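You operate a simulated robot arm through the tools that you are given. There is no shell and no other tool. Be economical: measure what you need, move in short steps, check, and stop when the job is done.

You run a simulated two-armed robot. Do the job below in one go: nothing can be reset, and whatever is moved stays where it is left.

Task
Test the breaker in the grey box and leave it live.
Fine: open the door, one press on TEST so the green lamp goes out, one on RESET, shut the door. Where these are worked on the way, their far stop is far enough and under half their travel is too little: breaker box door.

Only the result counts: the job must be done as asked and must still hold three seconds after the hand-in. Knocking over, shifting, dropping, spilling or breaking anything else fails it.

Robot
Two 7-joint arms with fingered hands on one trunk, on a base that drives. Base frame: it is fixed to the floor where the robot stands at the start and does not move with it; the origin is under the middle of the robot, x ahead of it, y to its left, z up. Readings come in mm, rad, newtons and seconds.
The left shoulder is at the start at [80, 198, 1268], the right one opposite. Places, roughly: breaker box door [900, 200, 1300]; white breaker key [900, 100, 1300]; yellow breaker key [900, 200, 1300]. Payload 4 kg a hand.
The TCP of each hand is the grasp point between the finger pads, 26 mm short of the fingertips. In the tool frame z runs along the fingers and y along their closing line. Largest opening 132 mm; the body of the gripper starts 73 mm behind the TCP. The gripper is a hand of 4 fingers: y runs from the thumb to the fingers, the wrist lies at [0, 0, -239] in the tool frame.
Orientation is told as [roll, pitch, yaw] about the base's x, y, z axes, in that order, counted from this pose: with the fingers straight down and closing along the base's y, the tool's x points along the base's -x, its y along +y and its z along -z.

Tools
- The arms move only by the tool arm_command. It takes "left_commands", "right_commands" or both (then of equal length, played together; a hand with none holds still); each is a list that holds one entry, the list of rows, each a list of 6 numbers: the shift along the base's x, y, z in units of 20 mm (1.0 is 20 mm), then the turn, a rotation vector about the base's x, y, z in units of 8 degrees (1.0 is 8 degrees). In form: [[[dx, dy, dz, rx, ry, rz], ...]]. A call has 1 to 10 rows; each row shifts and turns the commanded pose from where the row before left it. A call with a number of a shift or a turn outside -1 to 1 is refused whole. A row lasts 0.2 s, in which the tool goes at most 50 mm and 0.15 rad; a call with a longer step from one row to the next is refused whole. A pose out of reach is approached as far as the arm can. The call stops where the force on the tool passes 40 N (or 10 N more than at its start, if that is more) or the arm is blocked; 0.2 s more then pass. In this call time passes only in rows, and 0.2 s behind the last. The reply holds the time, the measured pose of the TCP, the force on the tool along the base axes, the opening and the grip force, in the units named above and with some noise, with the torque about the TCP (base axes, N m) and any sound that the robot's microphone picked up.
- Cameras (640 x 400 px; columns grow to the right, rows downward): "scene" is now at [134.2, 36.7, 1454.5]; the picture's right is [0.31, -0.95, 0.00], its down [-0.42, -0.14, -0.90] and it looks along [0.85, 0.28, -0.44] (base axes); focal length 280 px, centre (320, 200). "left" rides on the left gripper at [-68, 2, -97] in its tool frame; the picture's right is [-0.02, -1.00, 0.00], its down [0.82, -0.02, -0.58] and it looks along [0.58, -0.01, 0.82] (tool axes); focal length 270 px, centre (320, 200). "right" rides on the right gripper at [68, 2, -97] in its tool frame; the picture's right is [-0.03, 1.00, 0.00], its down [-0.82, -0.02, -0.58] and it looks along [-0.58, -0.01, 0.82] (tool axes); focal length 270 px, centre (320, 200). There is no depth. A picture from a camera that has moved, and an enlarged one, comes with that camera's place and axes in the base frame and with its lens. The place of the scene camera against the robot may be out by one fixed shift of up to 25 mm in any direction.
- grab_frame(camera): a new picture of that camera. It takes no simulated time.
- lift_body(by): slides the trunk up (or, below 0, down) by that many mm; the arms and the scene camera ride with it, the base frame stays. It gives what a move gives, with no picture.
- steer(legs): drives the robot by 1 to 6 legs, each [ahead, left, turn to the left] in mm, mm and rad, along the robot's own axes; the way and the turn of a leg run together, so that a leg with both is an arc; at most 1500 mm and 3.142 rad a leg. The arms and the cameras ride along, it lands a little off, and it stops where it bumps. It gives what a move gives.
- curl_fingers(finger1, finger2, finger3, thumb_bend, hand): sets how far each is bent, from 0 (flat) to 100 (curled in); at 30 the hand is open as for a grip, at 70 the pads meet at the TCP. One left out holds its place. A second passes; each finger stops where it meets its share of the squeeze, and holds until it gets a number again. It is the only way to open and close the hand. It gives what a move gives, with no picture; readings hold the bend of each and the force on the fingers (four entries, about 0 where the hand has none), thumb and palm.
- aim_head(pan, tilt): turns the head with the scene camera to pan (to the left, within 1.501 rad either way) and tilt (down, from -0.506 to 1.204), counted from straight ahead of the robot. It gives what a move gives.
- inspect(camera, box): a new picture of the part [left, top, right, bottom] of that camera's present view, enlarged. It takes no simulated time.
- finish_job(): hands the job in; it is judged then, once.

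Go step by step. Nothing tells you exact positions but the pictures and the camera data: compare them with the known pose of the tool, close in by small moves and look again before you grip or let go. The budget is 120 turns and 100 pictures, counting those below and the enlarged ones. Unless the task says otherwise, let go and move clear before handing in, and close with one line.

The tools are called after "Request:" as a command line: name --argument value ..., lists and objects as JSON in quotes. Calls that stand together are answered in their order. arm_command: Moves the arms, as the interface text tells. Its arguments: {"type":"object","properties":{"left_commands":{"type":"array","items":{"type":"array","items":{"type":"array","items":{"type":"number"}}}},"right_commands":{"type":"array","items":{"type":"array","items":{"type":"array","items":{"type":"number"}}}}},"required":[]} The other tools are called the same way: lift_body (by) slides the trunk up or down; curl_fingers (finger1, finger2, finger3, thumb_bend, hand) moves the fingers one by one; steer (legs) drives the base; aim_head (pan, tilt) turns the head that bears the scene camera; grab_frame (camera) takes a picture; inspect (camera, box) takes an enlarged picture of a part of a camera's view; finish_job () hands the job in.

At the start:

```text
time_s: 0.0
left_position: [565.7, 288.6, 998.8]
left_ee_rot: [0.003, -0.005, -0.001]
left_ft_force: [-1.3, 1.0, 0.2]
left_moment: [0.01, 0.04, 0.01]
left_gripper_width: 132.0
left_gripper_force: 0.1
left_shape: jaw
left_bend: [30.0, 30.0, 30.0, 30.0]
left_finger forces: [0.0, 0.1, 0.0, 0.0, 0.1, 0.0]
right_position: [624.2, -111.8, 999.6]
right_ee_rot: [0.0, 0.0, 0.0]
right_ft_force: [-0.1, 0.2, -0.2]
right_moment: [0.03, 0.01, 0.01]
right_gripper_width: 132.2
right_gripper_force: 0.1
right_shape: jaw
right_bend: [30.0, 30.0, 30.0, 30.0]
right_finger forces: [0.1, 0.1, 0.1, 0.0, 0.0, 0.0]
trunk travel left (down, up): [-578.0, 262.0]
robot x, y, heading: [0.4, -1.3, -0.001]
head pan, tilt: [0.314, 0.457]
```

scene: 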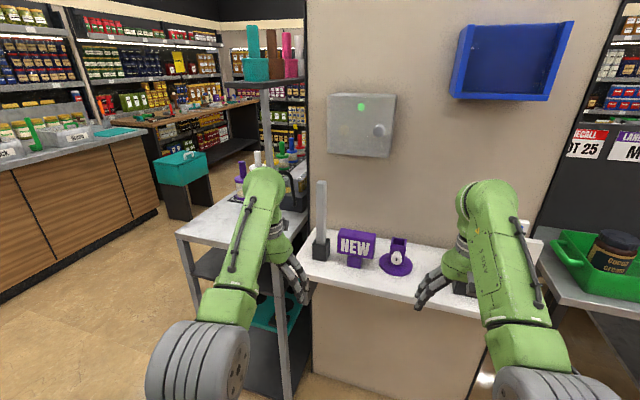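
right: 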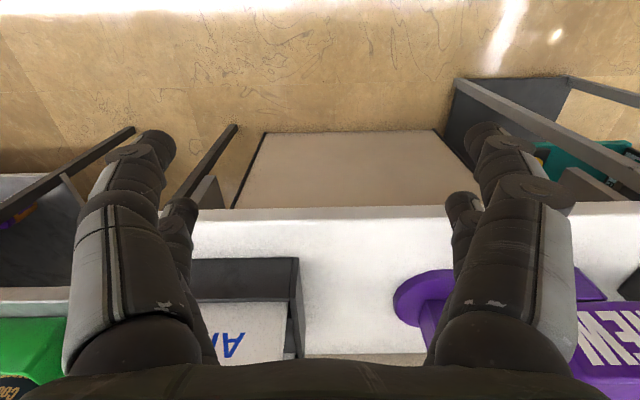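
left: 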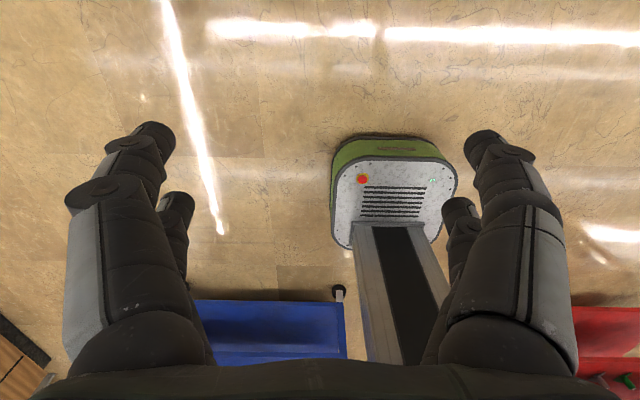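

The grey box is on the wall ahead, with a green lamp and a knob at the right of its door, so the hinge is probably on the left. I'll look closer at it.

Request:
inspect --camera "scene" --box '[300, 70, 428, 180]'

Request:
aim_head --pan 0.2 --tilt 0.2

Request:
grab_frame --camera "scene"

```text
3.64 times, centred on (364, 125) of scene
camera zoom: at [134.2, 36.7, 1454.5], right [0.31, -0.95, 0.0], down [-0.42, -0.14, -0.9], along [0.85, 0.28, -0.44], focal length 1019 px, centre (160, 473)
```

zoom: 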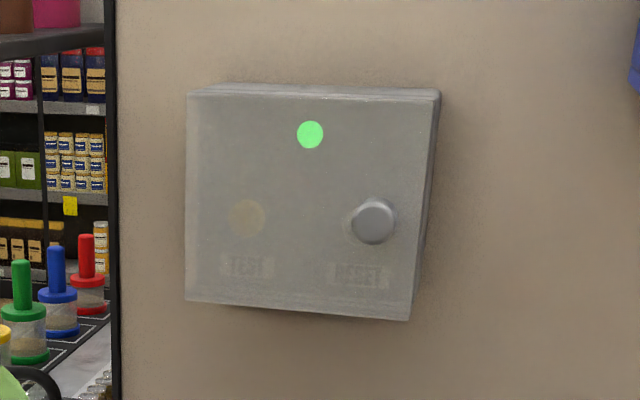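

```text
time_s: 0.8
left_position: [565.1, 288.9, 997.7]
left_ee_rot: [0.004, -0.007, 0.0]
left_ft_force: [0.6, 0.0, 0.9]
left_moment: [0.0, -0.04, 0.0]
left_gripper_width: 131.6
left_gripper_force: 0.0
left_shape: jaw
left_bend: [30.0, 30.0, 30.0, 30.0]
left_finger forces: [0.1, 0.0, 0.1, 0.0, 0.1, 0.0]
right_position: [624.1, -111.5, 998.6]
right_ee_rot: [0.0, 0.002, 0.0]
right_ft_force: [0.5, -0.7, -0.1]
right_moment: [0.02, -0.04, 0.0]
right_gripper_width: 132.1
right_gripper_force: 0.0
right_shape: jaw
right_bend: [30.0, 30.0, 30.0, 30.0]
right_finger forces: [0.0, 0.1, 0.0, 0.2, 0.0, 0.1]
trunk travel left (down, up): [-578.0, 262.0]
robot x, y, heading: [-2.5, 0.8, 0.001]
head pan, tilt: [0.201, 0.201]
```

```text
95 pictures are left
camera scene: at [138.2, 26.9, 1478.3], right [0.2, -0.98, 0.0], down [-0.2, -0.04, -0.98], along [0.96, 0.2, -0.2], focal length 280 px, centre (320, 200)
```

scene: 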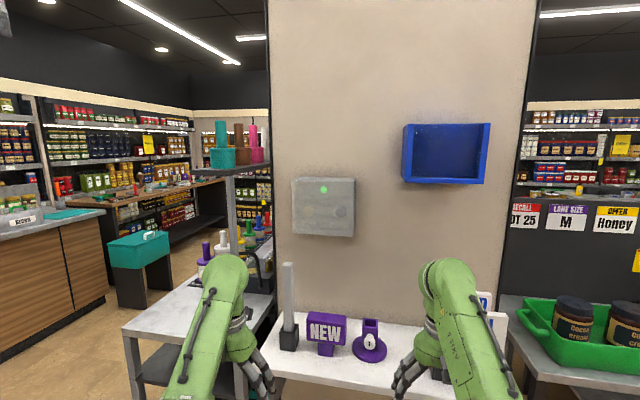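

The door's face spans about y 86–268 and z 1218–1380, with its knob near y 123, z 1290. I'll raise the left hand and turn it to point forward.

Request:
arm_command --left_commands '[[[0, 0, 1, 0, 0, 0], [0, 0, 1, 0, -1, 0], [0, 0, 1, 0, -1, 0], [0, 0, 1, 0, -1, 0], [0, 0, 1, 0, -1, 0], [0, 0, 1, 0, -1, 0], [0, 0, 1, 0, -1, 0], [0, 0, 1, 0, -1, 0], [0, 0, 1, 0, -1, 0], [0, 0, 1, 0, -1, 0]]]'

Request:
arm_command --left_commands '[[[0, -1, 1, 0, -1, 0], [0, -1, 1, 0, -1, 0], [0, -1, 1, 0, -0.25, 0], [0, -1, 1, 0, 0, 0], [0, -1, 0.6, 0, 0, 0], [0, -1, 0, 0, 0, 0], [0, -1, 0, 0, 0, 0], [0, -1, 0, 0, 0, 0]]]'

Request:
grab_frame --camera "left"

Request:
grab_frame --camera "scene"

```text
time_s: 3.0
left_position: [572.6, 291.2, 1184.8]
left_ee_rot: [0.006, -1.265, -0.003]
left_ft_force: [0.8, 0.2, -0.7]
left_moment: [-0.03, 0.03, 0.01]
left_gripper_width: 131.9
left_gripper_force: 0.1
left_shape: jaw
left_bend: [30.0, 30.0, 30.0, 30.0]
left_finger forces: [0.1, 0.0, 0.1, 0.1, 0.0, 0.0]
left hand out of reach, approached as far as the arm can: row 1
right_position: [624.6, -110.2, 1000.0]
right_ee_rot: [0.0, 0.002, 0.001]
right_ft_force: [-0.7, 0.2, 0.1]
right_moment: [0.02, 0.0, 0.0]
right_gripper_width: 132.0
right_gripper_force: 0.1
right_shape: jaw
right_bend: [30.0, 30.0, 30.0, 30.0]
right_finger forces: [0.0, 0.0, 0.0, 0.1, 0.0, 0.0]
trunk travel left (down, up): [-578.0, 262.0]
robot x, y, heading: [-0.2, 1.1, -0.0]
head pan, tilt: [0.201, 0.201]
```

```text
time_s: 4.8
left_position: [573.1, 127.8, 1276.2]
left_ee_rot: [3.071, -1.563, -3.066]
left_ft_force: [0.3, -0.8, -0.2]
left_moment: [-0.01, -0.01, 0.02]
left_gripper_width: 132.0
left_gripper_force: 0.1
left_shape: jaw
left_bend: [30.0, 30.0, 30.0, 30.0]
left_finger forces: [0.0, 0.0, 0.0, 0.1, 0.0, 0.0]
right_position: [624.1, -112.2, 999.3]
right_ee_rot: [0.0, 0.0, -0.003]
right_ft_force: [-1.9, -0.5, 0.1]
right_moment: [-0.06, -0.02, 0.03]
right_gripper_width: 132.0
right_gripper_force: 0.0
right_shape: jaw
right_bend: [30.0, 30.0, 30.0, 30.0]
right_finger forces: [0.1, 0.1, 0.0, 0.1, 0.0, 0.1]
trunk travel left (down, up): [-578.0, 262.0]
robot x, y, heading: [-2.5, -0.8, -0.003]
head pan, tilt: [0.201, 0.201]
```

```text
94 pictures are left
camera left: at [475.3, 129.1, 1342.2], right [0.0, -1.0, 0.02], down [-0.57, -0.02, -0.82], along [0.82, -0.01, -0.57], focal length 270 px, centre (320, 200)
```

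left: 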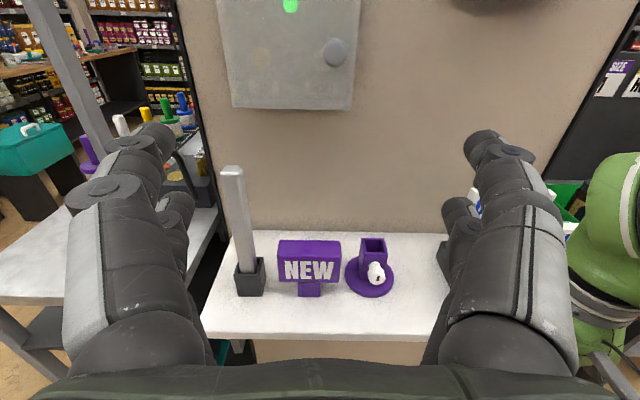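

```text
93 pictures are left
camera scene: at [138.3, 26.1, 1478.3], right [0.2, -0.98, 0.0], down [-0.2, -0.04, -0.98], along [0.96, 0.2, -0.2], focal length 280 px, centre (320, 200)
```

scene: 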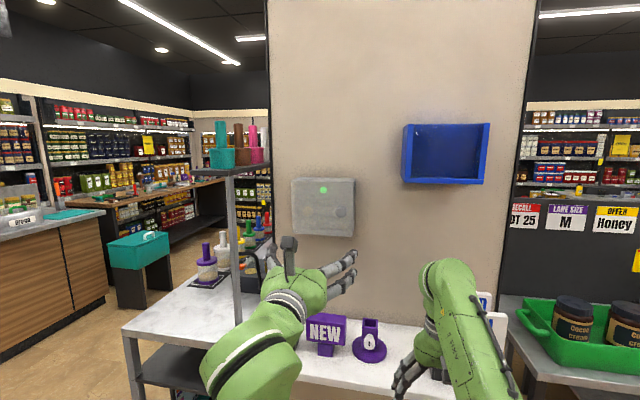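

Depth is still uncertain (front face x ≈ 855–900). I'll raise the left hand for a second view with a vertical baseline.

Request:
arm_command --left_commands '[[[0, 0, 1, 0, 0, 0], [0, 0, 1, 0, 0, 0], [0, 0, 1, 0, 0, 0], [0, 0, 1, 0, 0, 0], [0, 0, 1, 0, 0, 0], [0, 0, 1, 0, 0, 0]]]'

Request:
inspect --camera "left" --box '[180, 0, 420, 150]'

```text
time_s: 6.2
left_position: [572.1, 129.0, 1395.3]
left_ee_rot: [3.011, -1.564, -3.009]
left_ft_force: [-0.5, 0.1, -0.2]
left_moment: [0.0, 0.03, -0.01]
left_gripper_width: 131.7
left_gripper_force: 0.0
left_shape: jaw
left_bend: [30.0, 30.0, 30.0, 30.0]
left_finger forces: [0.0, 0.0, 0.1, 0.0, 0.0, 0.1]
right_position: [624.1, -112.0, 999.6]
right_ee_rot: [-0.001, 0.0, 0.0]
right_ft_force: [0.0, -0.2, -0.3]
right_moment: [-0.02, 0.05, -0.01]
right_gripper_width: 131.8
right_gripper_force: 0.0
right_shape: jaw
right_bend: [30.0, 30.0, 30.0, 30.0]
right_finger forces: [0.0, 0.1, 0.0, 0.0, 0.0, 0.0]
trunk travel left (down, up): [-578.0, 262.0]
robot x, y, heading: [-1.7, -0.1, -0.001]
head pan, tilt: [0.201, 0.201]
```

```text
2.67 times, centred on (300, 75) of left
camera zoom: at [474.2, 130.6, 1463.3], right [0.0, -1.0, 0.02], down [-0.57, -0.02, -0.82], along [0.82, -0.01, -0.57], focal length 721 px, centre (373, 533)
```

zoom: 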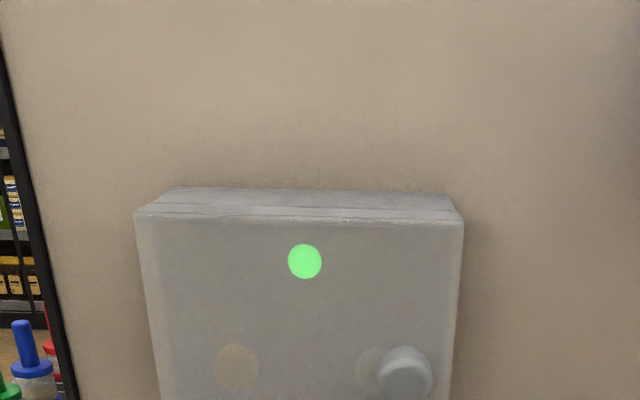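

The knob's face comes out at about [866, 110, 1300]. I'll move the hand to just short of it.

Request:
arm_command --left_commands '[[[1, -0.1, -0.48, 0, 0, 0], [1, -0.1, -0.48, 0, 0, 0], [1, -0.1, -0.48, 0, 0, 0], [1, -0.1, -0.48, 0, 0, 0], [1, -0.1, -0.48, 0, 0, 0], [1, -0.1, -0.48, 0, 0, 0], [1, -0.1, -0.48, 0, 0, 0], [1, -0.1, -0.48, 0, 0, 0], [1, -0.1, -0.48, 0, 0, 0], [1, -0.1, -0.48, 0, 0, 0]]]'

Request:
grab_frame --camera "left"

Request:
grab_frame --camera "scene"

```text
time_s: 8.4
left_position: [774.1, 109.5, 1299.2]
left_ee_rot: [2.98, -1.564, -2.979]
left_ft_force: [0.1, 0.0, 0.2]
left_moment: [0.03, -0.03, 0.03]
left_gripper_width: 132.0
left_gripper_force: 0.2
left_shape: jaw
left_bend: [30.0, 30.0, 30.0, 30.0]
left_finger forces: [0.0, 0.1, 0.0, 0.0, 0.0, 0.1]
right_position: [626.0, -110.7, 998.7]
right_ee_rot: [0.0, 0.003, 0.001]
right_ft_force: [-0.6, 0.1, -0.3]
right_moment: [-0.02, 0.03, -0.01]
right_gripper_width: 131.8
right_gripper_force: 0.1
right_shape: jaw
right_bend: [30.0, 30.0, 30.0, 30.0]
right_finger forces: [0.0, 0.1, 0.0, 0.0, 0.1, 0.0]
trunk travel left (down, up): [-578.0, 262.0]
robot x, y, heading: [0.1, 0.8, -0.003]
head pan, tilt: [0.201, 0.201]
```

```text
91 pictures are left
camera left: at [676.1, 111.4, 1366.2], right [0.0, -1.0, 0.02], down [-0.57, -0.02, -0.82], along [0.82, -0.01, -0.57], focal length 270 px, centre (320, 200)
```

left: 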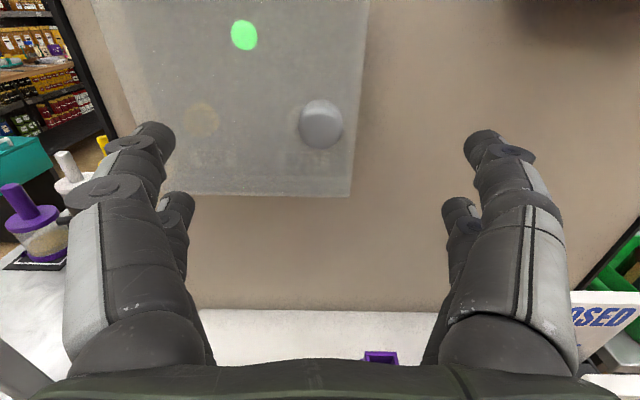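

```text
90 pictures are left
camera scene: at [139.2, 26.7, 1478.2], right [0.2, -0.98, 0.0], down [-0.2, -0.04, -0.98], along [0.96, 0.2, -0.2], focal length 280 px, centre (320, 200)
```

scene: 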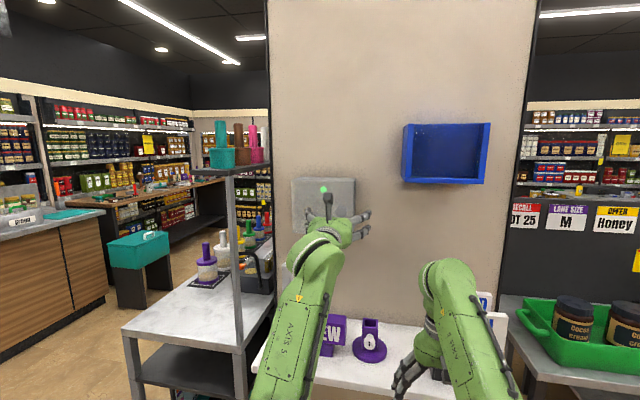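

The knob lines up with the TCP; its face is at x ≈ 866, z ≈ 1302. I'll advance around it.

Request:
arm_command --left_commands '[[[1, 0, 0.1, 0, 0, 0], [1, 0, 0, 0, 0, 0], [1, 0, 0, 0, 0, 0], [0.8, 0, 0, 0, 0, 0], [0.4, 0, 0, 0, 0, 0]]]'

Request:
grab_frame --camera "left"

```text
time_s: 9.6
left_position: [857.5, 109.7, 1301.7]
left_ee_rot: [3.0, -1.563, -2.998]
left_ft_force: [0.0, 0.5, -0.2]
left_moment: [0.02, 0.03, 0.03]
left_gripper_width: 131.6
left_gripper_force: 0.0
left_shape: jaw
left_bend: [30.0, 30.0, 30.0, 30.0]
left_finger forces: [0.0, 0.0, 0.1, 0.0, 0.0, 0.0]
right_position: [625.2, -110.9, 999.2]
right_ee_rot: [-0.001, 0.0, 0.0]
right_ft_force: [-0.7, 0.3, -0.5]
right_moment: [0.02, 0.03, 0.01]
right_gripper_width: 132.1
right_gripper_force: 0.0
right_shape: jaw
right_bend: [30.0, 30.0, 30.0, 30.0]
right_finger forces: [0.0, 0.0, 0.1, 0.0, 0.0, 0.0]
trunk travel left (down, up): [-578.0, 262.0]
robot x, y, heading: [-5.1, 2.2, 0.0]
head pan, tilt: [0.201, 0.201]
```

```text
89 pictures are left
camera left: at [760.4, 110.5, 1368.2], right [0.0, -1.0, 0.02], down [-0.57, -0.02, -0.82], along [0.82, -0.01, -0.57], focal length 270 px, centre (320, 200)
```

left: 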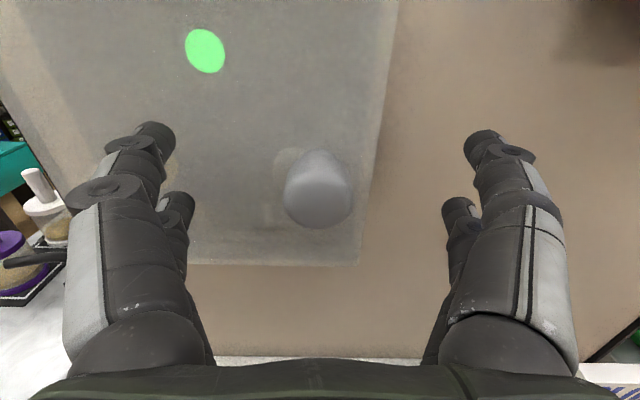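

The knob's face is now about at the TCP, so I'll go 10 mm deeper and close the fingers.

Request:
arm_command --left_commands '[[[0.5, 0, 0, 0, 0, 0], [0.1, 0, 0, 0, 0, 0]]]'

Request:
curl_fingers --hand "left" --finger1 70 --finger2 70 --finger3 70 --thumb_bend 70

Request:
grab_frame --camera "left"

```text
time_s: 10.2
left_position: [866.6, 109.1, 1302.8]
left_ee_rot: [2.982, -1.562, -2.982]
left_ft_force: [-12.8, -4.0, -3.7]
left_moment: [-0.35, 0.16, 0.88]
left_gripper_width: 131.8
left_gripper_force: 0.1
left_shape: jaw
left_bend: [29.0, 30.0, 30.0, 30.0]
left_finger forces: [4.3, 8.4, 0.1, 0.0, 0.0, 0.0]
right_position: [622.8, -112.7, 1000.5]
right_ee_rot: [0.0, -0.001, 0.0]
right_ft_force: [-0.2, -1.0, -0.1]
right_moment: [0.0, -0.01, 0.04]
right_gripper_width: 131.8
right_gripper_force: 0.0
right_shape: jaw
right_bend: [30.0, 30.0, 30.0, 30.0]
right_finger forces: [0.0, 0.0, 0.1, 0.0, 0.0, 0.1]
trunk travel left (down, up): [-578.0, 262.0]
robot x, y, heading: [-2.1, -1.0, 0.003]
head pan, tilt: [0.201, 0.201]
```

```text
time_s: 11.2
left_position: [863.8, 103.5, 1305.4]
left_ee_rot: [2.836, -1.557, -2.838]
left_ft_force: [-22.3, -14.8, -5.0]
left_moment: [0.05, 0.13, 1.15]
left_gripper_width: 80.5
left_gripper_force: 19.6
left_shape: fingers
left_bend: [40.0, 40.0, 53.0, 61.0]
left_finger forces: [11.1, 10.3, 7.9, 0.0, 9.4, 0.0]
right_position: [620.3, -115.1, 1001.4]
right_ee_rot: [0.004, -0.005, -0.001]
right_ft_force: [0.2, -0.4, -0.6]
right_moment: [-0.01, 0.01, 0.0]
right_gripper_width: 131.9
right_gripper_force: 0.1
right_shape: jaw
right_bend: [30.0, 30.0, 30.0, 30.0]
right_finger forces: [0.0, 0.1, 0.0, 0.0, 0.0, 0.0]
trunk travel left (down, up): [-578.0, 262.0]
robot x, y, heading: [-0.1, -3.4, 0.0]
head pan, tilt: [0.201, 0.201]
```

```text
88 pictures are left
camera left: at [766.1, 105.2, 1372.2], right [0.0, -1.0, 0.02], down [-0.57, -0.02, -0.82], along [0.82, -0.01, -0.57], focal length 270 px, centre (320, 200)
```

left: 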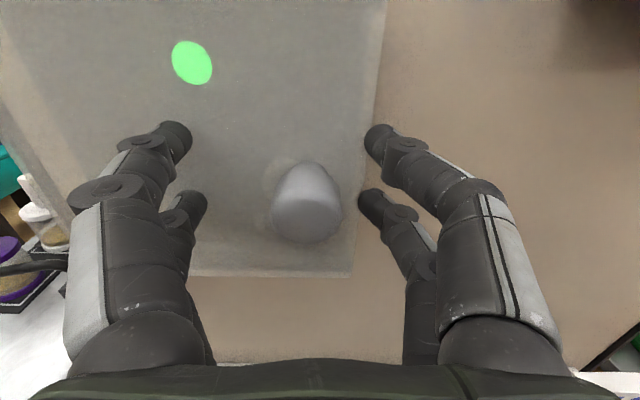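

The fingertips are pressing on the door, whose face is at x ≈ 892. I'll open, back off about 12 mm and close again.

Request:
curl_fingers --hand "left" --finger1 35 --finger2 35 --finger3 35 --thumb_bend 35

Request:
arm_command --left_commands '[[[-0.7, 0, 0, 0, 0, 0], [0, 0, 0, 0, 0, 0]]]'

Request:
curl_fingers --hand "left" --finger1 70 --finger2 70 --finger3 70 --thumb_bend 70

Request:
grab_frame --camera "left"

```text
time_s: 12.2
left_position: [863.3, 108.3, 1306.1]
left_ee_rot: [2.981, -1.556, -2.978]
left_ft_force: [-17.4, -5.5, 2.8]
left_moment: [0.12, 0.12, 1.18]
left_gripper_width: 116.8
left_gripper_force: 8.6
left_shape: fingers
left_bend: [35.0, 36.0, 35.0, 35.0]
left_finger forces: [3.9, 14.3, 0.1, 0.0, 0.0, 0.0]
right_position: [619.7, -112.8, 1003.0]
right_ee_rot: [0.0, -0.005, 0.001]
right_ft_force: [-0.1, -0.9, 0.2]
right_moment: [0.0, 0.01, 0.01]
right_gripper_width: 132.0
right_gripper_force: 0.0
right_shape: jaw
right_bend: [30.0, 30.0, 30.0, 30.0]
right_finger forces: [0.1, 0.0, 0.0, 0.1, 0.1, 0.1]
trunk travel left (down, up): [-578.0, 262.0]
robot x, y, heading: [1.1, 0.3, -0.001]
head pan, tilt: [0.201, 0.201]
```

```text
time_s: 12.8
left_position: [852.4, 109.3, 1301.2]
left_ee_rot: [3.018, -1.561, -3.014]
left_ft_force: [0.3, -0.2, 0.3]
left_moment: [-0.01, 0.02, -0.03]
left_gripper_width: 116.5
left_gripper_force: 0.0
left_shape: fingers
left_bend: [35.0, 35.0, 35.0, 35.0]
left_finger forces: [0.0, 0.0, 0.1, 0.0, 0.0, 0.0]
right_position: [623.7, -112.7, 1000.8]
right_ee_rot: [-0.001, -0.002, 0.001]
right_ft_force: [-0.2, -0.2, 0.1]
right_moment: [0.02, 0.02, -0.02]
right_gripper_width: 131.9
right_gripper_force: 0.1
right_shape: jaw
right_bend: [30.0, 30.0, 30.0, 30.0]
right_finger forces: [0.0, 0.0, 0.0, 0.0, 0.0, 0.1]
trunk travel left (down, up): [-578.0, 262.0]
robot x, y, heading: [0.6, 1.2, 0.001]
head pan, tilt: [0.201, 0.201]
```

```text
time_s: 13.8
left_position: [855.6, 110.2, 1298.9]
left_ee_rot: [3.018, -1.564, -3.015]
left_ft_force: [0.3, 0.7, -1.4]
left_moment: [-0.01, 0.0, 0.02]
left_gripper_width: 9.0
left_gripper_force: 5.0
left_shape: fingers
left_bend: [67.0, 67.0, 67.0, 69.0]
left_finger forces: [1.7, 3.3, 2.5, 0.0, 1.9, 0.1]
right_position: [624.8, -111.1, 999.4]
right_ee_rot: [0.002, 0.0, 0.001]
right_ft_force: [0.1, 0.1, 0.8]
right_moment: [0.01, 0.03, 0.01]
right_gripper_width: 131.9
right_gripper_force: 0.1
right_shape: jaw
right_bend: [30.0, 30.0, 30.0, 30.0]
right_finger forces: [0.0, 0.0, 0.0, 0.0, 0.0, 0.1]
trunk travel left (down, up): [-578.0, 262.0]
robot x, y, heading: [3.2, -1.5, -0.005]
head pan, tilt: [0.201, 0.201]
```

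```text
87 pictures are left
camera left: at [758.2, 110.9, 1368.0], right [0.0, -1.0, 0.02], down [-0.57, -0.02, -0.82], along [0.82, -0.01, -0.57], focal length 270 px, centre (320, 200)
```

left: 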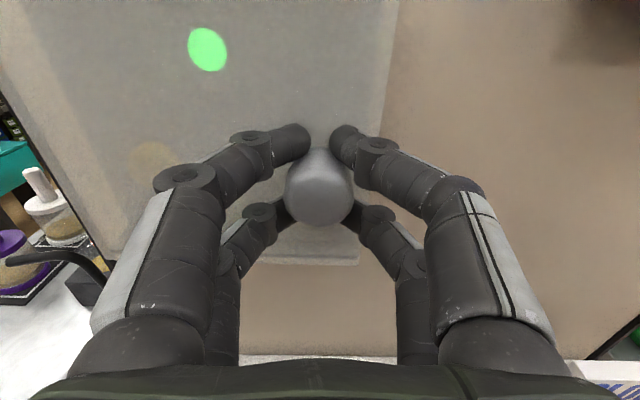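

The fingers cage the knob above and below. I'll squeeze firmer and try a short pull along the door's arc.

Request:
curl_fingers --hand "left" --finger1 85 --finger2 85 --finger3 85 --thumb_bend 85

Request:
arm_command --left_commands '[[[-0.5, 0, 0, 0, 0, 0], [-0.5, 0, 0, 0, 0, -0.3], [-0.5, 0, 0, 0, 0, -0.5], [-0.5, 0.1, 0, 0, 0, -0.5]]]'

Request:
grab_frame --camera "left"

```text
time_s: 14.8
left_position: [855.1, 108.0, 1300.4]
left_ee_rot: [2.985, -1.563, -2.984]
left_ft_force: [-0.4, -2.0, -1.4]
left_moment: [0.09, 0.14, 0.0]
left_gripper_width: 0.0
left_gripper_force: 24.2
left_shape: fingers
left_bend: [72.0, 71.0, 72.0, 76.0]
left_finger forces: [9.7, 12.4, 11.1, 0.1, 14.7, 0.1]
right_position: [625.2, -111.6, 999.9]
right_ee_rot: [0.0, 0.001, -0.002]
right_ft_force: [0.3, 0.1, -0.4]
right_moment: [0.03, 0.01, 0.01]
right_gripper_width: 132.0
right_gripper_force: 0.0
right_shape: jaw
right_bend: [30.0, 30.0, 30.0, 30.0]
right_finger forces: [0.0, 0.1, 0.0, 0.1, 0.0, 0.1]
trunk travel left (down, up): [-578.0, 262.0]
robot x, y, heading: [0.8, -1.5, -0.004]
head pan, tilt: [0.201, 0.201]
```

```text
time_s: 15.8
left_position: [815.1, 119.0, 1301.3]
left_ee_rot: [-2.993, -1.562, 2.818]
left_ft_force: [4.2, 11.6, 3.1]
left_moment: [0.13, 0.09, 0.31]
left_gripper_width: 0.0
left_gripper_force: 25.2
left_shape: fingers
left_bend: [72.0, 71.0, 73.0, 77.0]
left_finger forces: [12.3, 14.8, 9.8, 0.1, 13.0, 0.1]
right_position: [625.4, -106.8, 1000.0]
right_ee_rot: [-0.004, 0.0, 0.0]
right_ft_force: [0.1, -0.2, 0.1]
right_moment: [-0.03, -0.01, 0.04]
right_gripper_width: 131.9
right_gripper_force: 0.1
right_shape: jaw
right_bend: [30.0, 30.0, 30.0, 30.0]
right_finger forces: [0.0, 0.0, 0.1, 0.0, 0.1, 0.0]
trunk travel left (down, up): [-578.0, 262.0]
robot x, y, heading: [-0.8, -1.1, -0.002]
head pan, tilt: [0.201, 0.201]
```

```text
86 pictures are left
camera left: at [719.7, 137.3, 1368.3], right [-0.17, -0.98, 0.03], down [-0.57, 0.08, -0.82], along [0.81, -0.16, -0.57], focal length 270 px, centre (320, 200)
```

left: 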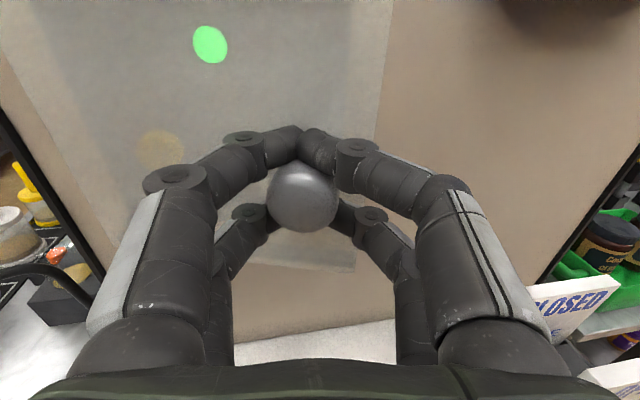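

The door is opening (about 15°). I'll carry on along the arc about the hinge near [892, 265], turning the hand with it.

Request:
arm_command --left_commands '[[[-0.55, 0.48, 0, 0, 0, -0.85], [-0.55, 0.48, 0, 0, 0, -0.85], [-0.55, 0.48, 0, 0, 0, -0.85], [-0.67, 0.82, 0, 0, 0, -0.94], [-0.67, 0.82, 0, 0, 0, -0.94]]]'

Request:
grab_frame --camera "left"

Request:
grab_frame --camera "scene"

```text
time_s: 17.0
left_position: [756.0, 176.9, 1301.0]
left_ee_rot: [3.122, -1.561, 2.36]
left_ft_force: [3.7, 5.4, 5.9]
left_moment: [0.16, -0.08, 0.23]
left_gripper_width: 0.0
left_gripper_force: 25.5
left_shape: fingers
left_bend: [72.0, 71.0, 73.0, 78.0]
left_finger forces: [14.2, 14.4, 6.8, 0.0, 15.4, 0.0]
right_position: [624.5, -110.0, 1000.6]
right_ee_rot: [-0.002, 0.002, 0.0]
right_ft_force: [-1.0, 0.0, 0.4]
right_moment: [0.0, 0.0, 0.0]
right_gripper_width: 131.8
right_gripper_force: 0.0
right_shape: jaw
right_bend: [30.0, 30.0, 30.0, 30.0]
right_finger forces: [0.1, 0.0, 0.1, 0.1, 0.0, 0.0]
trunk travel left (down, up): [-578.0, 262.0]
robot x, y, heading: [1.8, 0.4, 0.007]
head pan, tilt: [0.201, 0.201]
```

```text
85 pictures are left
camera left: at [688.3, 247.4, 1368.2], right [-0.72, -0.7, 0.03], down [-0.41, 0.39, -0.82], along [0.56, -0.6, -0.57], focal length 270 px, centre (320, 200)
```

left: 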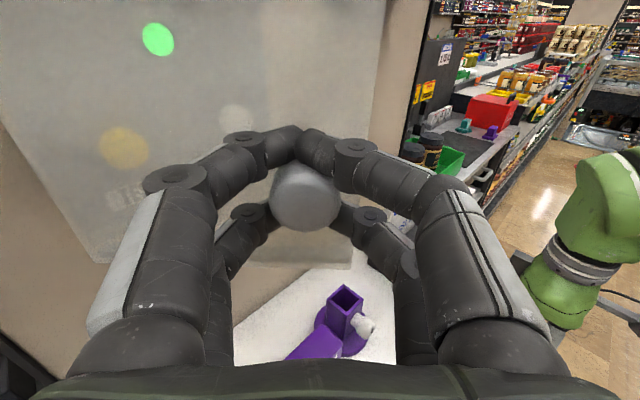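

```text
84 pictures are left
camera scene: at [138.6, 29.3, 1478.3], right [0.2, -0.98, 0.0], down [-0.2, -0.04, -0.98], along [0.96, 0.19, -0.2], focal length 280 px, centre (320, 200)
```

scene: 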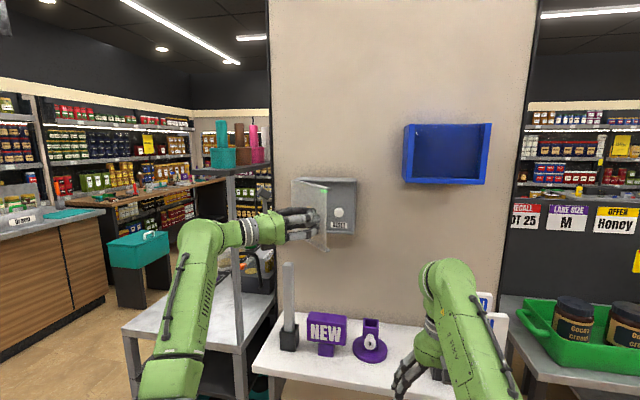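

The door is about 45° open and the RESET key shows inside. I'll carry on to about 75°.

Request:
arm_command --left_commands '[[[-0.42, 0.95, 0, 0, 0, -0.94], [-0.42, 0.95, 0, 0, 0, -0.94], [-0.15, 1.0, 0, 0, 0, -0.94], [-0.15, 1.0, 0, 0, 0, -0.94]]]'

Request:
grab_frame --camera "left"

Request:
grab_frame --camera "scene"

```text
time_s: 18.0
left_position: [720.4, 245.3, 1299.8]
left_ee_rot: [3.11, -1.546, 1.867]
left_ft_force: [30.1, 7.0, 8.5]
left_moment: [0.12, -0.08, 0.64]
left_gripper_width: 4.7
left_gripper_force: 28.6
left_shape: fingers
left_bend: [68.0, 66.0, 75.0, 82.0]
left_finger forces: [22.2, 25.6, 0.5, 0.1, 9.2, 0.0]
left hand out of reach, approached as far as the arm can: row 4
right_position: [630.2, -109.8, 997.1]
right_ee_rot: [0.001, 0.004, 0.001]
right_ft_force: [-0.2, 0.2, -0.5]
right_moment: [0.01, -0.01, 0.02]
right_gripper_width: 131.9
right_gripper_force: 0.1
right_shape: jaw
right_bend: [30.0, 30.0, 30.0, 30.0]
right_finger forces: [0.0, 0.0, 0.1, 0.0, 0.0, 0.1]
trunk travel left (down, up): [-578.0, 262.0]
robot x, y, heading: [0.1, -0.6, 0.001]
head pan, tilt: [0.201, 0.201]
stopped in row 4 (left hand): the force on the tool passed its limit at 46 N (the readings are from after the stop); the commanded pose is now the measured one
```

```text
83 pictures are left
camera left: at [695.5, 339.2, 1366.2], right [-0.96, -0.26, 0.02], down [-0.17, 0.53, -0.83], along [0.21, -0.8, -0.56], focal length 270 px, centre (320, 200)
```

left: 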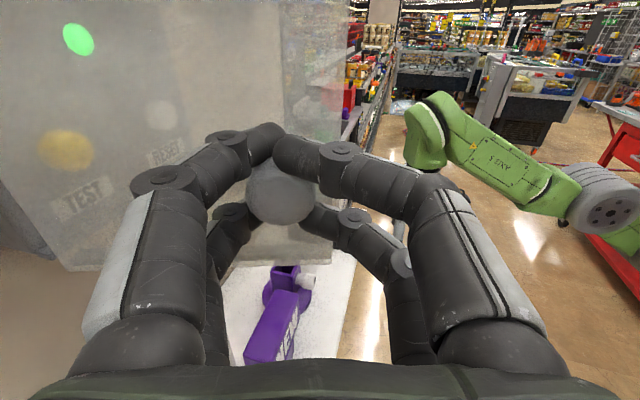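

```text
82 pictures are left
camera scene: at [147.3, 29.1, 1477.6], right [0.2, -0.98, 0.0], down [-0.2, -0.04, -0.98], along [0.96, 0.19, -0.21], focal length 280 px, centre (320, 200)
```

scene: 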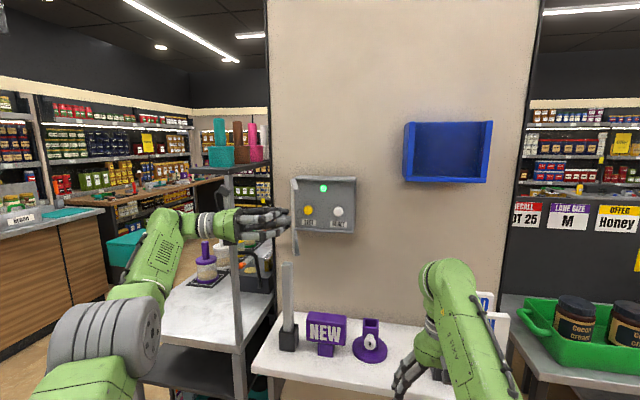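

The door is about 70° open and both keys are visible. I'll ease the left hand's pull and zoom in on the keys.

Request:
arm_command --left_commands '[[[0.5, 0.2, 0, 0, 0, 0], [0, 0, 0, 0, 0, 0]]]'

Request:
inspect --camera "scene" --box '[272, 160, 384, 250]'

```text
time_s: 18.6
left_position: [719.3, 243.0, 1300.5]
left_ee_rot: [3.081, -1.548, 1.899]
left_ft_force: [32.5, 7.6, 13.8]
left_moment: [0.03, -0.17, 0.7]
left_gripper_width: 5.4
left_gripper_force: 30.8
left_shape: fingers
left_bend: [68.0, 66.0, 75.0, 82.0]
left_finger forces: [26.5, 25.8, 0.2, 0.1, 9.7, 0.0]
left hand out of reach, approached as far as the arm can: row 1
right_position: [630.5, -111.1, 997.1]
right_ee_rot: [-0.001, 0.005, -0.001]
right_ft_force: [-0.3, -1.2, 0.8]
right_moment: [-0.01, 0.0, 0.0]
right_gripper_width: 131.8
right_gripper_force: 0.1
right_shape: jaw
right_bend: [30.0, 30.0, 30.0, 30.0]
right_finger forces: [0.0, 0.1, 0.1, 0.0, 0.0, 0.1]
trunk travel left (down, up): [-578.0, 262.0]
robot x, y, heading: [-0.1, 2.2, -0.004]
head pan, tilt: [0.201, 0.201]
```

```text
4.44 times, centred on (328, 205) of scene
camera zoom: at [146.9, 28.6, 1477.6], right [0.2, -0.98, 0.0], down [-0.2, -0.04, -0.98], along [0.96, 0.19, -0.21], focal length 1246 px, centre (284, 178)
```

zoom: 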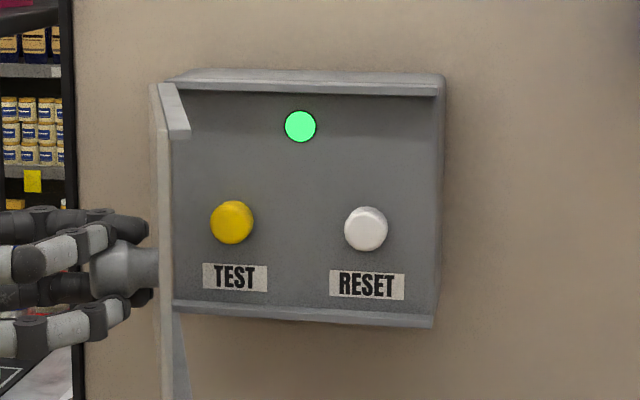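

The left hand is at its reach limit and strained. I'll release the knob and see whether the door stays open.

Request:
curl_fingers --hand "left" --finger1 30 --finger2 30 --finger3 30 --thumb_bend 30

Request:
inspect --camera "scene" --box '[232, 140, 408, 250]'

Request:
grab_frame --camera "left"

```text
time_s: 19.6
left_position: [712.1, 240.8, 1303.8]
left_ee_rot: [2.767, -1.546, 2.212]
left_ft_force: [-0.4, 0.0, 0.8]
left_moment: [0.01, 0.0, -0.02]
left_gripper_width: 132.2
left_gripper_force: 0.0
left_shape: fingers
left_bend: [30.0, 30.0, 30.0, 30.0]
left_finger forces: [0.0, 0.0, 0.0, 0.1, 0.0, 0.0]
right_position: [624.5, -112.1, 1000.9]
right_ee_rot: [-0.001, -0.004, 0.002]
right_ft_force: [-0.3, 0.6, -0.1]
right_moment: [-0.01, -0.03, -0.01]
right_gripper_width: 131.8
right_gripper_force: 0.1
right_shape: jaw
right_bend: [30.0, 30.0, 30.0, 30.0]
right_finger forces: [0.0, 0.0, 0.0, 0.1, 0.0, 0.1]
trunk travel left (down, up): [-578.0, 262.0]
robot x, y, heading: [1.0, -0.9, 0.001]
head pan, tilt: [0.201, 0.201]
```

```text
3.64 times, centred on (320, 195) of scene
camera zoom: at [137.3, 26.6, 1478.5], right [0.2, -0.98, 0.0], down [-0.19, -0.04, -0.98], along [0.96, 0.2, -0.2], focal length 1019 px, centre (320, 218)
```

zoom: 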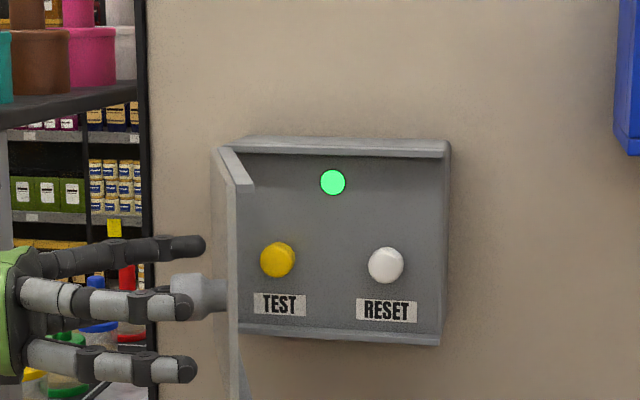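

```text
79 pictures are left
camera left: at [686.3, 336.1, 1370.4], right [-0.97, -0.26, 0.02], down [-0.16, 0.54, -0.83], along [0.21, -0.8, -0.56], focal length 270 px, centre (320, 200)
```

left: 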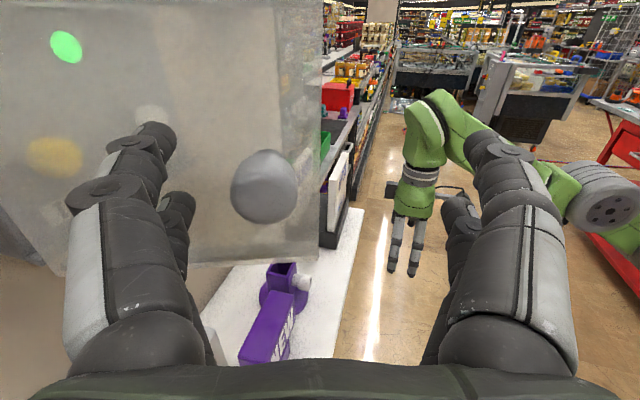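

The door stays put at about 70°. I'll back the left hand away from the knob and start turning the right hand to point forward.

Request:
arm_command --left_commands '[[[-0.25, 0.9, 0, 0, 0, 0], [-0.25, 0.9, 0, 0, 0, 0], [-0.25, 0.9, 0, 0, 0, 0], [-0.3, 0.9, 0, 0, 0, 0.5], [-0.9, 0.4, 0, 0, 0, 1], [-0.9, 0.2, 0, 0, 0, 1], [-0.9, 0, 0, 0, 0, 1], [-0.9, 0, 0, 0, 0, 1]]]'

Request:
arm_command --right_commands '[[[-1, 0, 1, 0, 0, 0], [-1, 0, 1, 0, -1, 0], [-1, 0, 1, 0, -1, 0], [0, 0, 1, 0, -1, 0], [0, 0, 1, 0, -1, 0], [0, 0, 1, 0, -1, 0], [0, 0, 1, 0, -1, 0], [0, 0, 1, 0, -1, 0], [0, 0, 1, 0, -1, 0], [0, 0, 1, 0, -1, 0]]]'

Request:
arm_command --right_commands '[[[0, 0, 1, 0, -1, 0], [0, 0, 1, 0, -1, 0], [0, 0, 1, 0, -0.25, 0], [0, 0.5, 1, -1, 0, 0], [0, 0.5, 1, -1, 0, 0], [0, 0.5, 0, -1, 0, 0], [0, 0.5, 0, -1, 0, 0], [0, 0.5, 0, -1, 0, 0], [0, 0.5, 0, -1, 0, 0], [0, 0.5, 0, -1, 0, 0]]]'

Request:
grab_frame --camera "scene"

```text
time_s: 21.4
left_position: [610.9, 308.8, 1304.5]
left_ee_rot: [2.773, -1.547, 2.836]
left_ft_force: [-0.4, 0.0, 0.5]
left_moment: [-0.01, -0.03, 0.05]
left_gripper_width: 132.5
left_gripper_force: 0.0
left_shape: fingers
left_bend: [30.0, 30.0, 30.0, 30.0]
left_finger forces: [0.0, 0.0, 0.0, 0.0, 0.0, 0.1]
left hand out of reach, approached as far as the arm can: row 2, 3
right_position: [624.8, -111.9, 1001.5]
right_ee_rot: [-0.001, -0.002, -0.001]
right_ft_force: [-0.1, 0.0, -0.3]
right_moment: [0.03, -0.01, 0.0]
right_gripper_width: 132.0
right_gripper_force: 0.0
right_shape: jaw
right_bend: [30.0, 30.0, 30.0, 30.0]
right_finger forces: [0.0, 0.0, 0.0, 0.0, 0.1, 0.1]
trunk travel left (down, up): [-578.0, 262.0]
robot x, y, heading: [2.7, 1.3, -0.001]
head pan, tilt: [0.201, 0.201]
```

```text
time_s: 23.6
left_position: [613.8, 310.0, 1303.8]
left_ee_rot: [2.817, -1.548, 2.788]
left_ft_force: [-0.1, -0.2, 0.0]
left_moment: [-0.01, -0.01, -0.01]
left_gripper_width: 132.6
left_gripper_force: 0.0
left_shape: fingers
left_bend: [30.0, 30.0, 30.0, 30.0]
left_finger forces: [0.0, 0.0, 0.1, 0.0, 0.0, 0.0]
right_position: [573.6, -109.8, 1196.2]
right_ee_rot: [0.002, -1.259, -0.003]
right_ft_force: [0.2, 0.1, 0.0]
right_moment: [-0.02, 0.0, 0.04]
right_gripper_width: 131.9
right_gripper_force: 0.1
right_shape: jaw
right_bend: [30.0, 30.0, 30.0, 30.0]
right_finger forces: [0.1, 0.0, 0.1, 0.1, 0.1, 0.0]
right hand out of reach, approached as far as the arm can: row 3
trunk travel left (down, up): [-578.0, 262.0]
robot x, y, heading: [-0.1, -0.7, 0.006]
head pan, tilt: [0.201, 0.201]
```

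```text
time_s: 25.8
left_position: [612.7, 311.3, 1302.5]
left_ee_rot: [2.827, -1.548, 2.779]
left_ft_force: [0.5, 0.1, 0.0]
left_moment: [-0.01, 0.0, -0.03]
left_gripper_width: 132.5
left_gripper_force: 0.1
left_shape: fingers
left_bend: [30.0, 30.0, 30.0, 30.0]
left_finger forces: [0.0, 0.0, 0.0, 0.0, 0.0, 0.0]
right_position: [574.8, -39.2, 1296.0]
right_ee_rot: [-1.571, -0.591, 1.57]
right_ft_force: [0.2, 0.4, -0.2]
right_moment: [0.01, 0.0, 0.02]
right_gripper_width: 132.0
right_gripper_force: 0.1
right_shape: jaw
right_bend: [30.0, 30.0, 30.0, 30.0]
right_finger forces: [0.1, 0.0, 0.0, 0.1, 0.0, 0.0]
trunk travel left (down, up): [-578.0, 262.0]
robot x, y, heading: [1.4, -2.6, -0.003]
head pan, tilt: [0.201, 0.201]
```

```text
78 pictures are left
camera scene: at [138.5, 27.4, 1478.3], right [0.2, -0.98, 0.0], down [-0.2, -0.04, -0.98], along [0.96, 0.2, -0.2], focal length 280 px, centre (320, 200)
```

scene: 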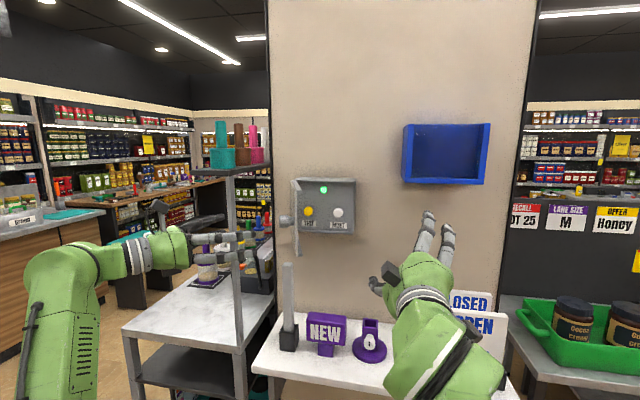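

The right hand points forward and is partly rolled. I'll finish the roll and check with its camera.

Request:
arm_command --right_commands '[[[0, 0.5, 0, -1, 0, 0], [0, 0.5, 0, -1, 0, 0], [0, 0.5, 0, -1, 0, 0], [0, 0.5, 0, -1, 0, 0], [0, 0, 0, -0.25, 0, 0]]]'

Request:
curl_fingers --hand "right" --finger1 70 --finger2 100 --finger3 100 --thumb_bend 100

Request:
grab_frame --camera "right"

Request:
grab_frame --camera "scene"

```text
time_s: 27.0
left_position: [613.2, 309.7, 1302.3]
left_ee_rot: [2.812, -1.548, 2.793]
left_ft_force: [0.0, -0.7, 0.3]
left_moment: [0.0, 0.0, -0.01]
left_gripper_width: 132.3
left_gripper_force: 0.1
left_shape: fingers
left_bend: [30.0, 30.0, 30.0, 30.0]
left_finger forces: [0.1, 0.0, 0.0, 0.0, 0.0, 0.1]
right_position: [574.8, 0.7, 1297.1]
right_ee_rot: [-1.57, 0.003, 1.571]
right_ft_force: [0.3, -0.8, -0.7]
right_moment: [-0.01, 0.0, 0.01]
right_gripper_width: 131.9
right_gripper_force: 0.0
right_shape: jaw
right_bend: [30.0, 30.0, 30.0, 30.0]
right_finger forces: [0.0, 0.1, 0.1, 0.0, 0.0, 0.1]
trunk travel left (down, up): [-578.0, 262.0]
robot x, y, heading: [-1.0, -4.2, -0.002]
head pan, tilt: [0.201, 0.201]
```

```text
time_s: 28.0
left_position: [612.9, 311.0, 1302.9]
left_ee_rot: [2.817, -1.547, 2.788]
left_ft_force: [0.0, 0.1, 0.0]
left_moment: [0.04, 0.03, 0.02]
left_gripper_width: 132.4
left_gripper_force: 0.1
left_shape: fingers
left_bend: [30.0, 30.0, 30.0, 30.0]
left_finger forces: [0.0, 0.0, 0.1, 0.0, 0.0, 0.0]
right_position: [574.8, -0.4, 1297.1]
right_ee_rot: [-1.57, 0.0, 1.57]
right_ft_force: [-0.3, -0.4, 0.4]
right_moment: [0.0, -0.02, -0.02]
right_gripper_width: 19.5
right_gripper_force: 0.2
right_shape: fingers
right_bend: [66.0, 74.0, 74.0, 95.0]
right_finger forces: [0.1, 0.0, 0.1, 0.1, 0.0, 0.0]
trunk travel left (down, up): [-578.0, 262.0]
robot x, y, heading: [1.0, 0.5, 0.001]
head pan, tilt: [0.201, 0.201]
```

```text
77 pictures are left
camera right: at [478.2, -68.8, 1294.9], right [0.0, 0.03, -1.0], down [-0.58, 0.82, 0.02], along [0.82, 0.58, 0.01], focal length 270 px, centre (320, 200)
```

right: 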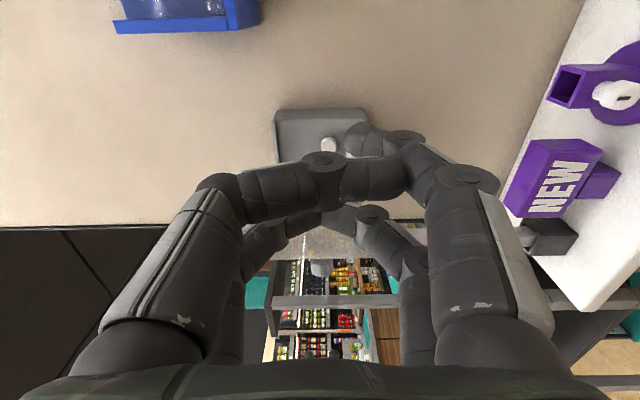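

```text
76 pictures are left
camera scene: at [138.6, 27.0, 1478.3], right [0.2, -0.98, 0.0], down [-0.2, -0.04, -0.98], along [0.96, 0.2, -0.2], focal length 280 px, centre (320, 200)
```

scene: 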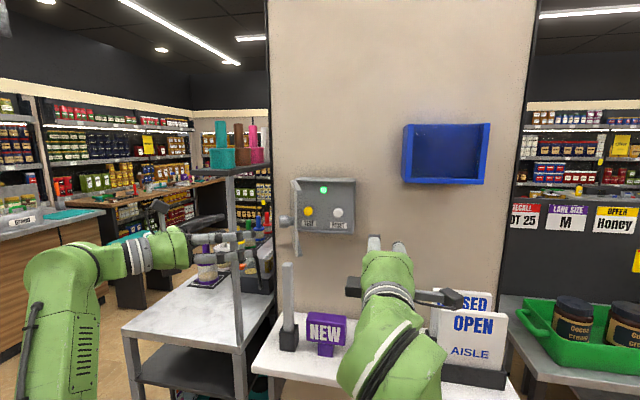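

I'll work out which digit is which: curl all fully except finger 1.

Request:
curl_fingers --hand "right" --finger1 40 --finger2 100 --finger3 100 --thumb_bend 100

Request:
grab_frame --camera "right"

```text
time_s: 29.0
left_position: [614.1, 311.1, 1301.9]
left_ee_rot: [2.816, -1.547, 2.791]
left_ft_force: [0.1, 0.1, -0.7]
left_moment: [-0.02, -0.02, -0.01]
left_gripper_width: 132.7
left_gripper_force: 0.0
left_shape: fingers
left_bend: [30.0, 30.0, 30.0, 30.0]
left_finger forces: [0.1, 0.0, 0.1, 0.0, 0.0, 0.0]
right_position: [574.4, -1.1, 1297.5]
right_ee_rot: [-1.572, 0.001, 1.57]
right_ft_force: [-0.2, -0.9, 1.0]
right_moment: [0.0, 0.0, -0.01]
right_gripper_width: 38.8
right_gripper_force: 0.0
right_shape: fingers
right_bend: [40.0, 75.0, 75.0, 100.0]
right_finger forces: [0.0, 0.1, 0.1, 0.0, 0.0, 0.1]
trunk travel left (down, up): [-578.0, 262.0]
robot x, y, heading: [0.0, -1.1, 0.0]
head pan, tilt: [0.201, 0.201]
```

```text
75 pictures are left
camera right: at [478.2, -68.9, 1294.9], right [0.0, 0.03, -1.0], down [-0.58, 0.82, 0.02], along [0.82, 0.58, 0.01], focal length 270 px, centre (320, 200)
```

right: 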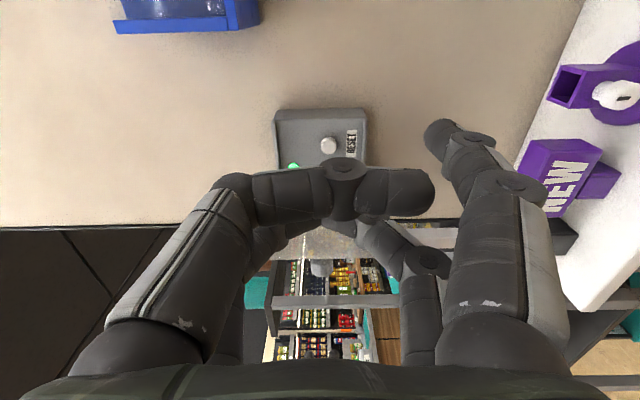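

Finger 1 is the near lower digit. For TEST, which is close to the door, the far lower digit (finger 2) suits better, so I'll extend that one and curl finger 1. The left hand moves further out of the way meanwhile.

Request:
curl_fingers --hand "right" --finger1 100 --finger2 40 --finger3 100 --thumb_bend 100

Request:
arm_command --left_commands '[[[-0.5, 1, 0, 0, 0, 0], [-0.5, 1, 0, 0, 0, 0], [-0.5, 1, 0, 0, 0, 0], [-0.5, 1, 0, 0, 0, 0], [-0.5, 1, 0, 0, 0, 0]]]'

Request:
grab_frame --camera "right"

Request:
grab_frame --camera "scene"

```text
time_s: 30.0
left_position: [613.3, 310.6, 1303.7]
left_ee_rot: [2.815, -1.548, 2.79]
left_ft_force: [0.5, 0.3, 0.0]
left_moment: [-0.01, 0.03, -0.04]
left_gripper_width: 132.4
left_gripper_force: 0.0
left_shape: fingers
left_bend: [30.0, 30.0, 30.0, 30.0]
left_finger forces: [0.1, 0.0, 0.0, 0.1, 0.0, 0.0]
right_position: [573.8, -0.3, 1297.3]
right_ee_rot: [-1.57, 0.0, 1.57]
right_ft_force: [-0.3, 0.2, 0.5]
right_moment: [-0.02, 0.0, 0.01]
right_gripper_width: 18.5
right_gripper_force: 0.1
right_shape: fingers
right_bend: [96.0, 40.0, 100.0, 100.0]
right_finger forces: [0.1, 0.0, 0.0, 0.1, 0.1, 0.0]
trunk travel left (down, up): [-578.0, 262.0]
robot x, y, heading: [0.1, -0.3, 0.004]
head pan, tilt: [0.201, 0.201]
```

```text
time_s: 31.2
left_position: [562.6, 412.4, 1302.5]
left_ee_rot: [2.832, -1.546, 2.773]
left_ft_force: [0.4, 0.0, 0.2]
left_moment: [0.01, 0.03, 0.02]
left_gripper_width: 132.7
left_gripper_force: 0.1
left_shape: fingers
left_bend: [30.0, 30.0, 30.0, 30.0]
left_finger forces: [0.1, 0.0, 0.0, 0.0, 0.1, 0.0]
right_position: [574.4, 0.1, 1297.5]
right_ee_rot: [-1.571, 0.001, 1.57]
right_ft_force: [-0.3, 0.3, -0.4]
right_moment: [0.01, 0.0, -0.04]
right_gripper_width: 18.8
right_gripper_force: 0.0
right_shape: fingers
right_bend: [96.0, 40.0, 100.0, 100.0]
right_finger forces: [0.0, 0.0, 0.1, 0.1, 0.0, 0.0]
trunk travel left (down, up): [-578.0, 262.0]
robot x, y, heading: [-0.3, -2.1, -0.006]
head pan, tilt: [0.201, 0.201]
```

```text
74 pictures are left
camera right: at [477.9, -68.1, 1295.1], right [0.0, 0.02, -1.0], down [-0.58, 0.82, 0.02], along [0.82, 0.58, 0.01], focal length 270 px, centre (320, 200)
```

right: 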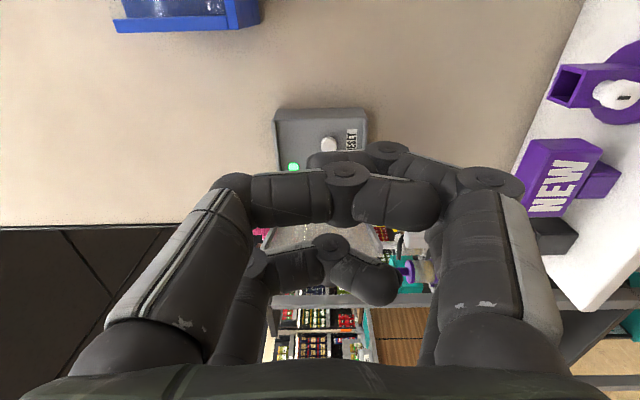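

```text
73 pictures are left
camera scene: at [138.2, 27.9, 1478.3], right [0.2, -0.98, 0.0], down [-0.2, -0.04, -0.98], along [0.96, 0.19, -0.2], focal length 280 px, centre (320, 200)
```

scene: 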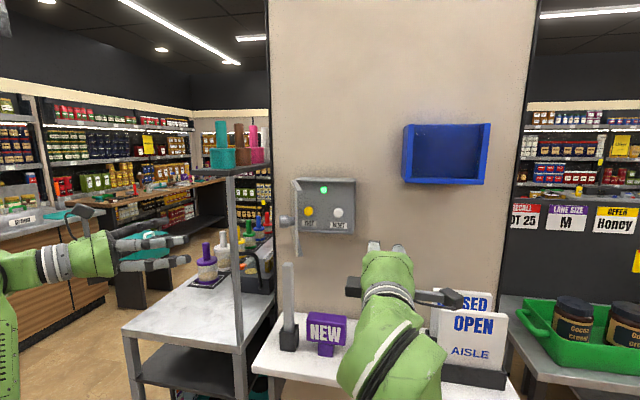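

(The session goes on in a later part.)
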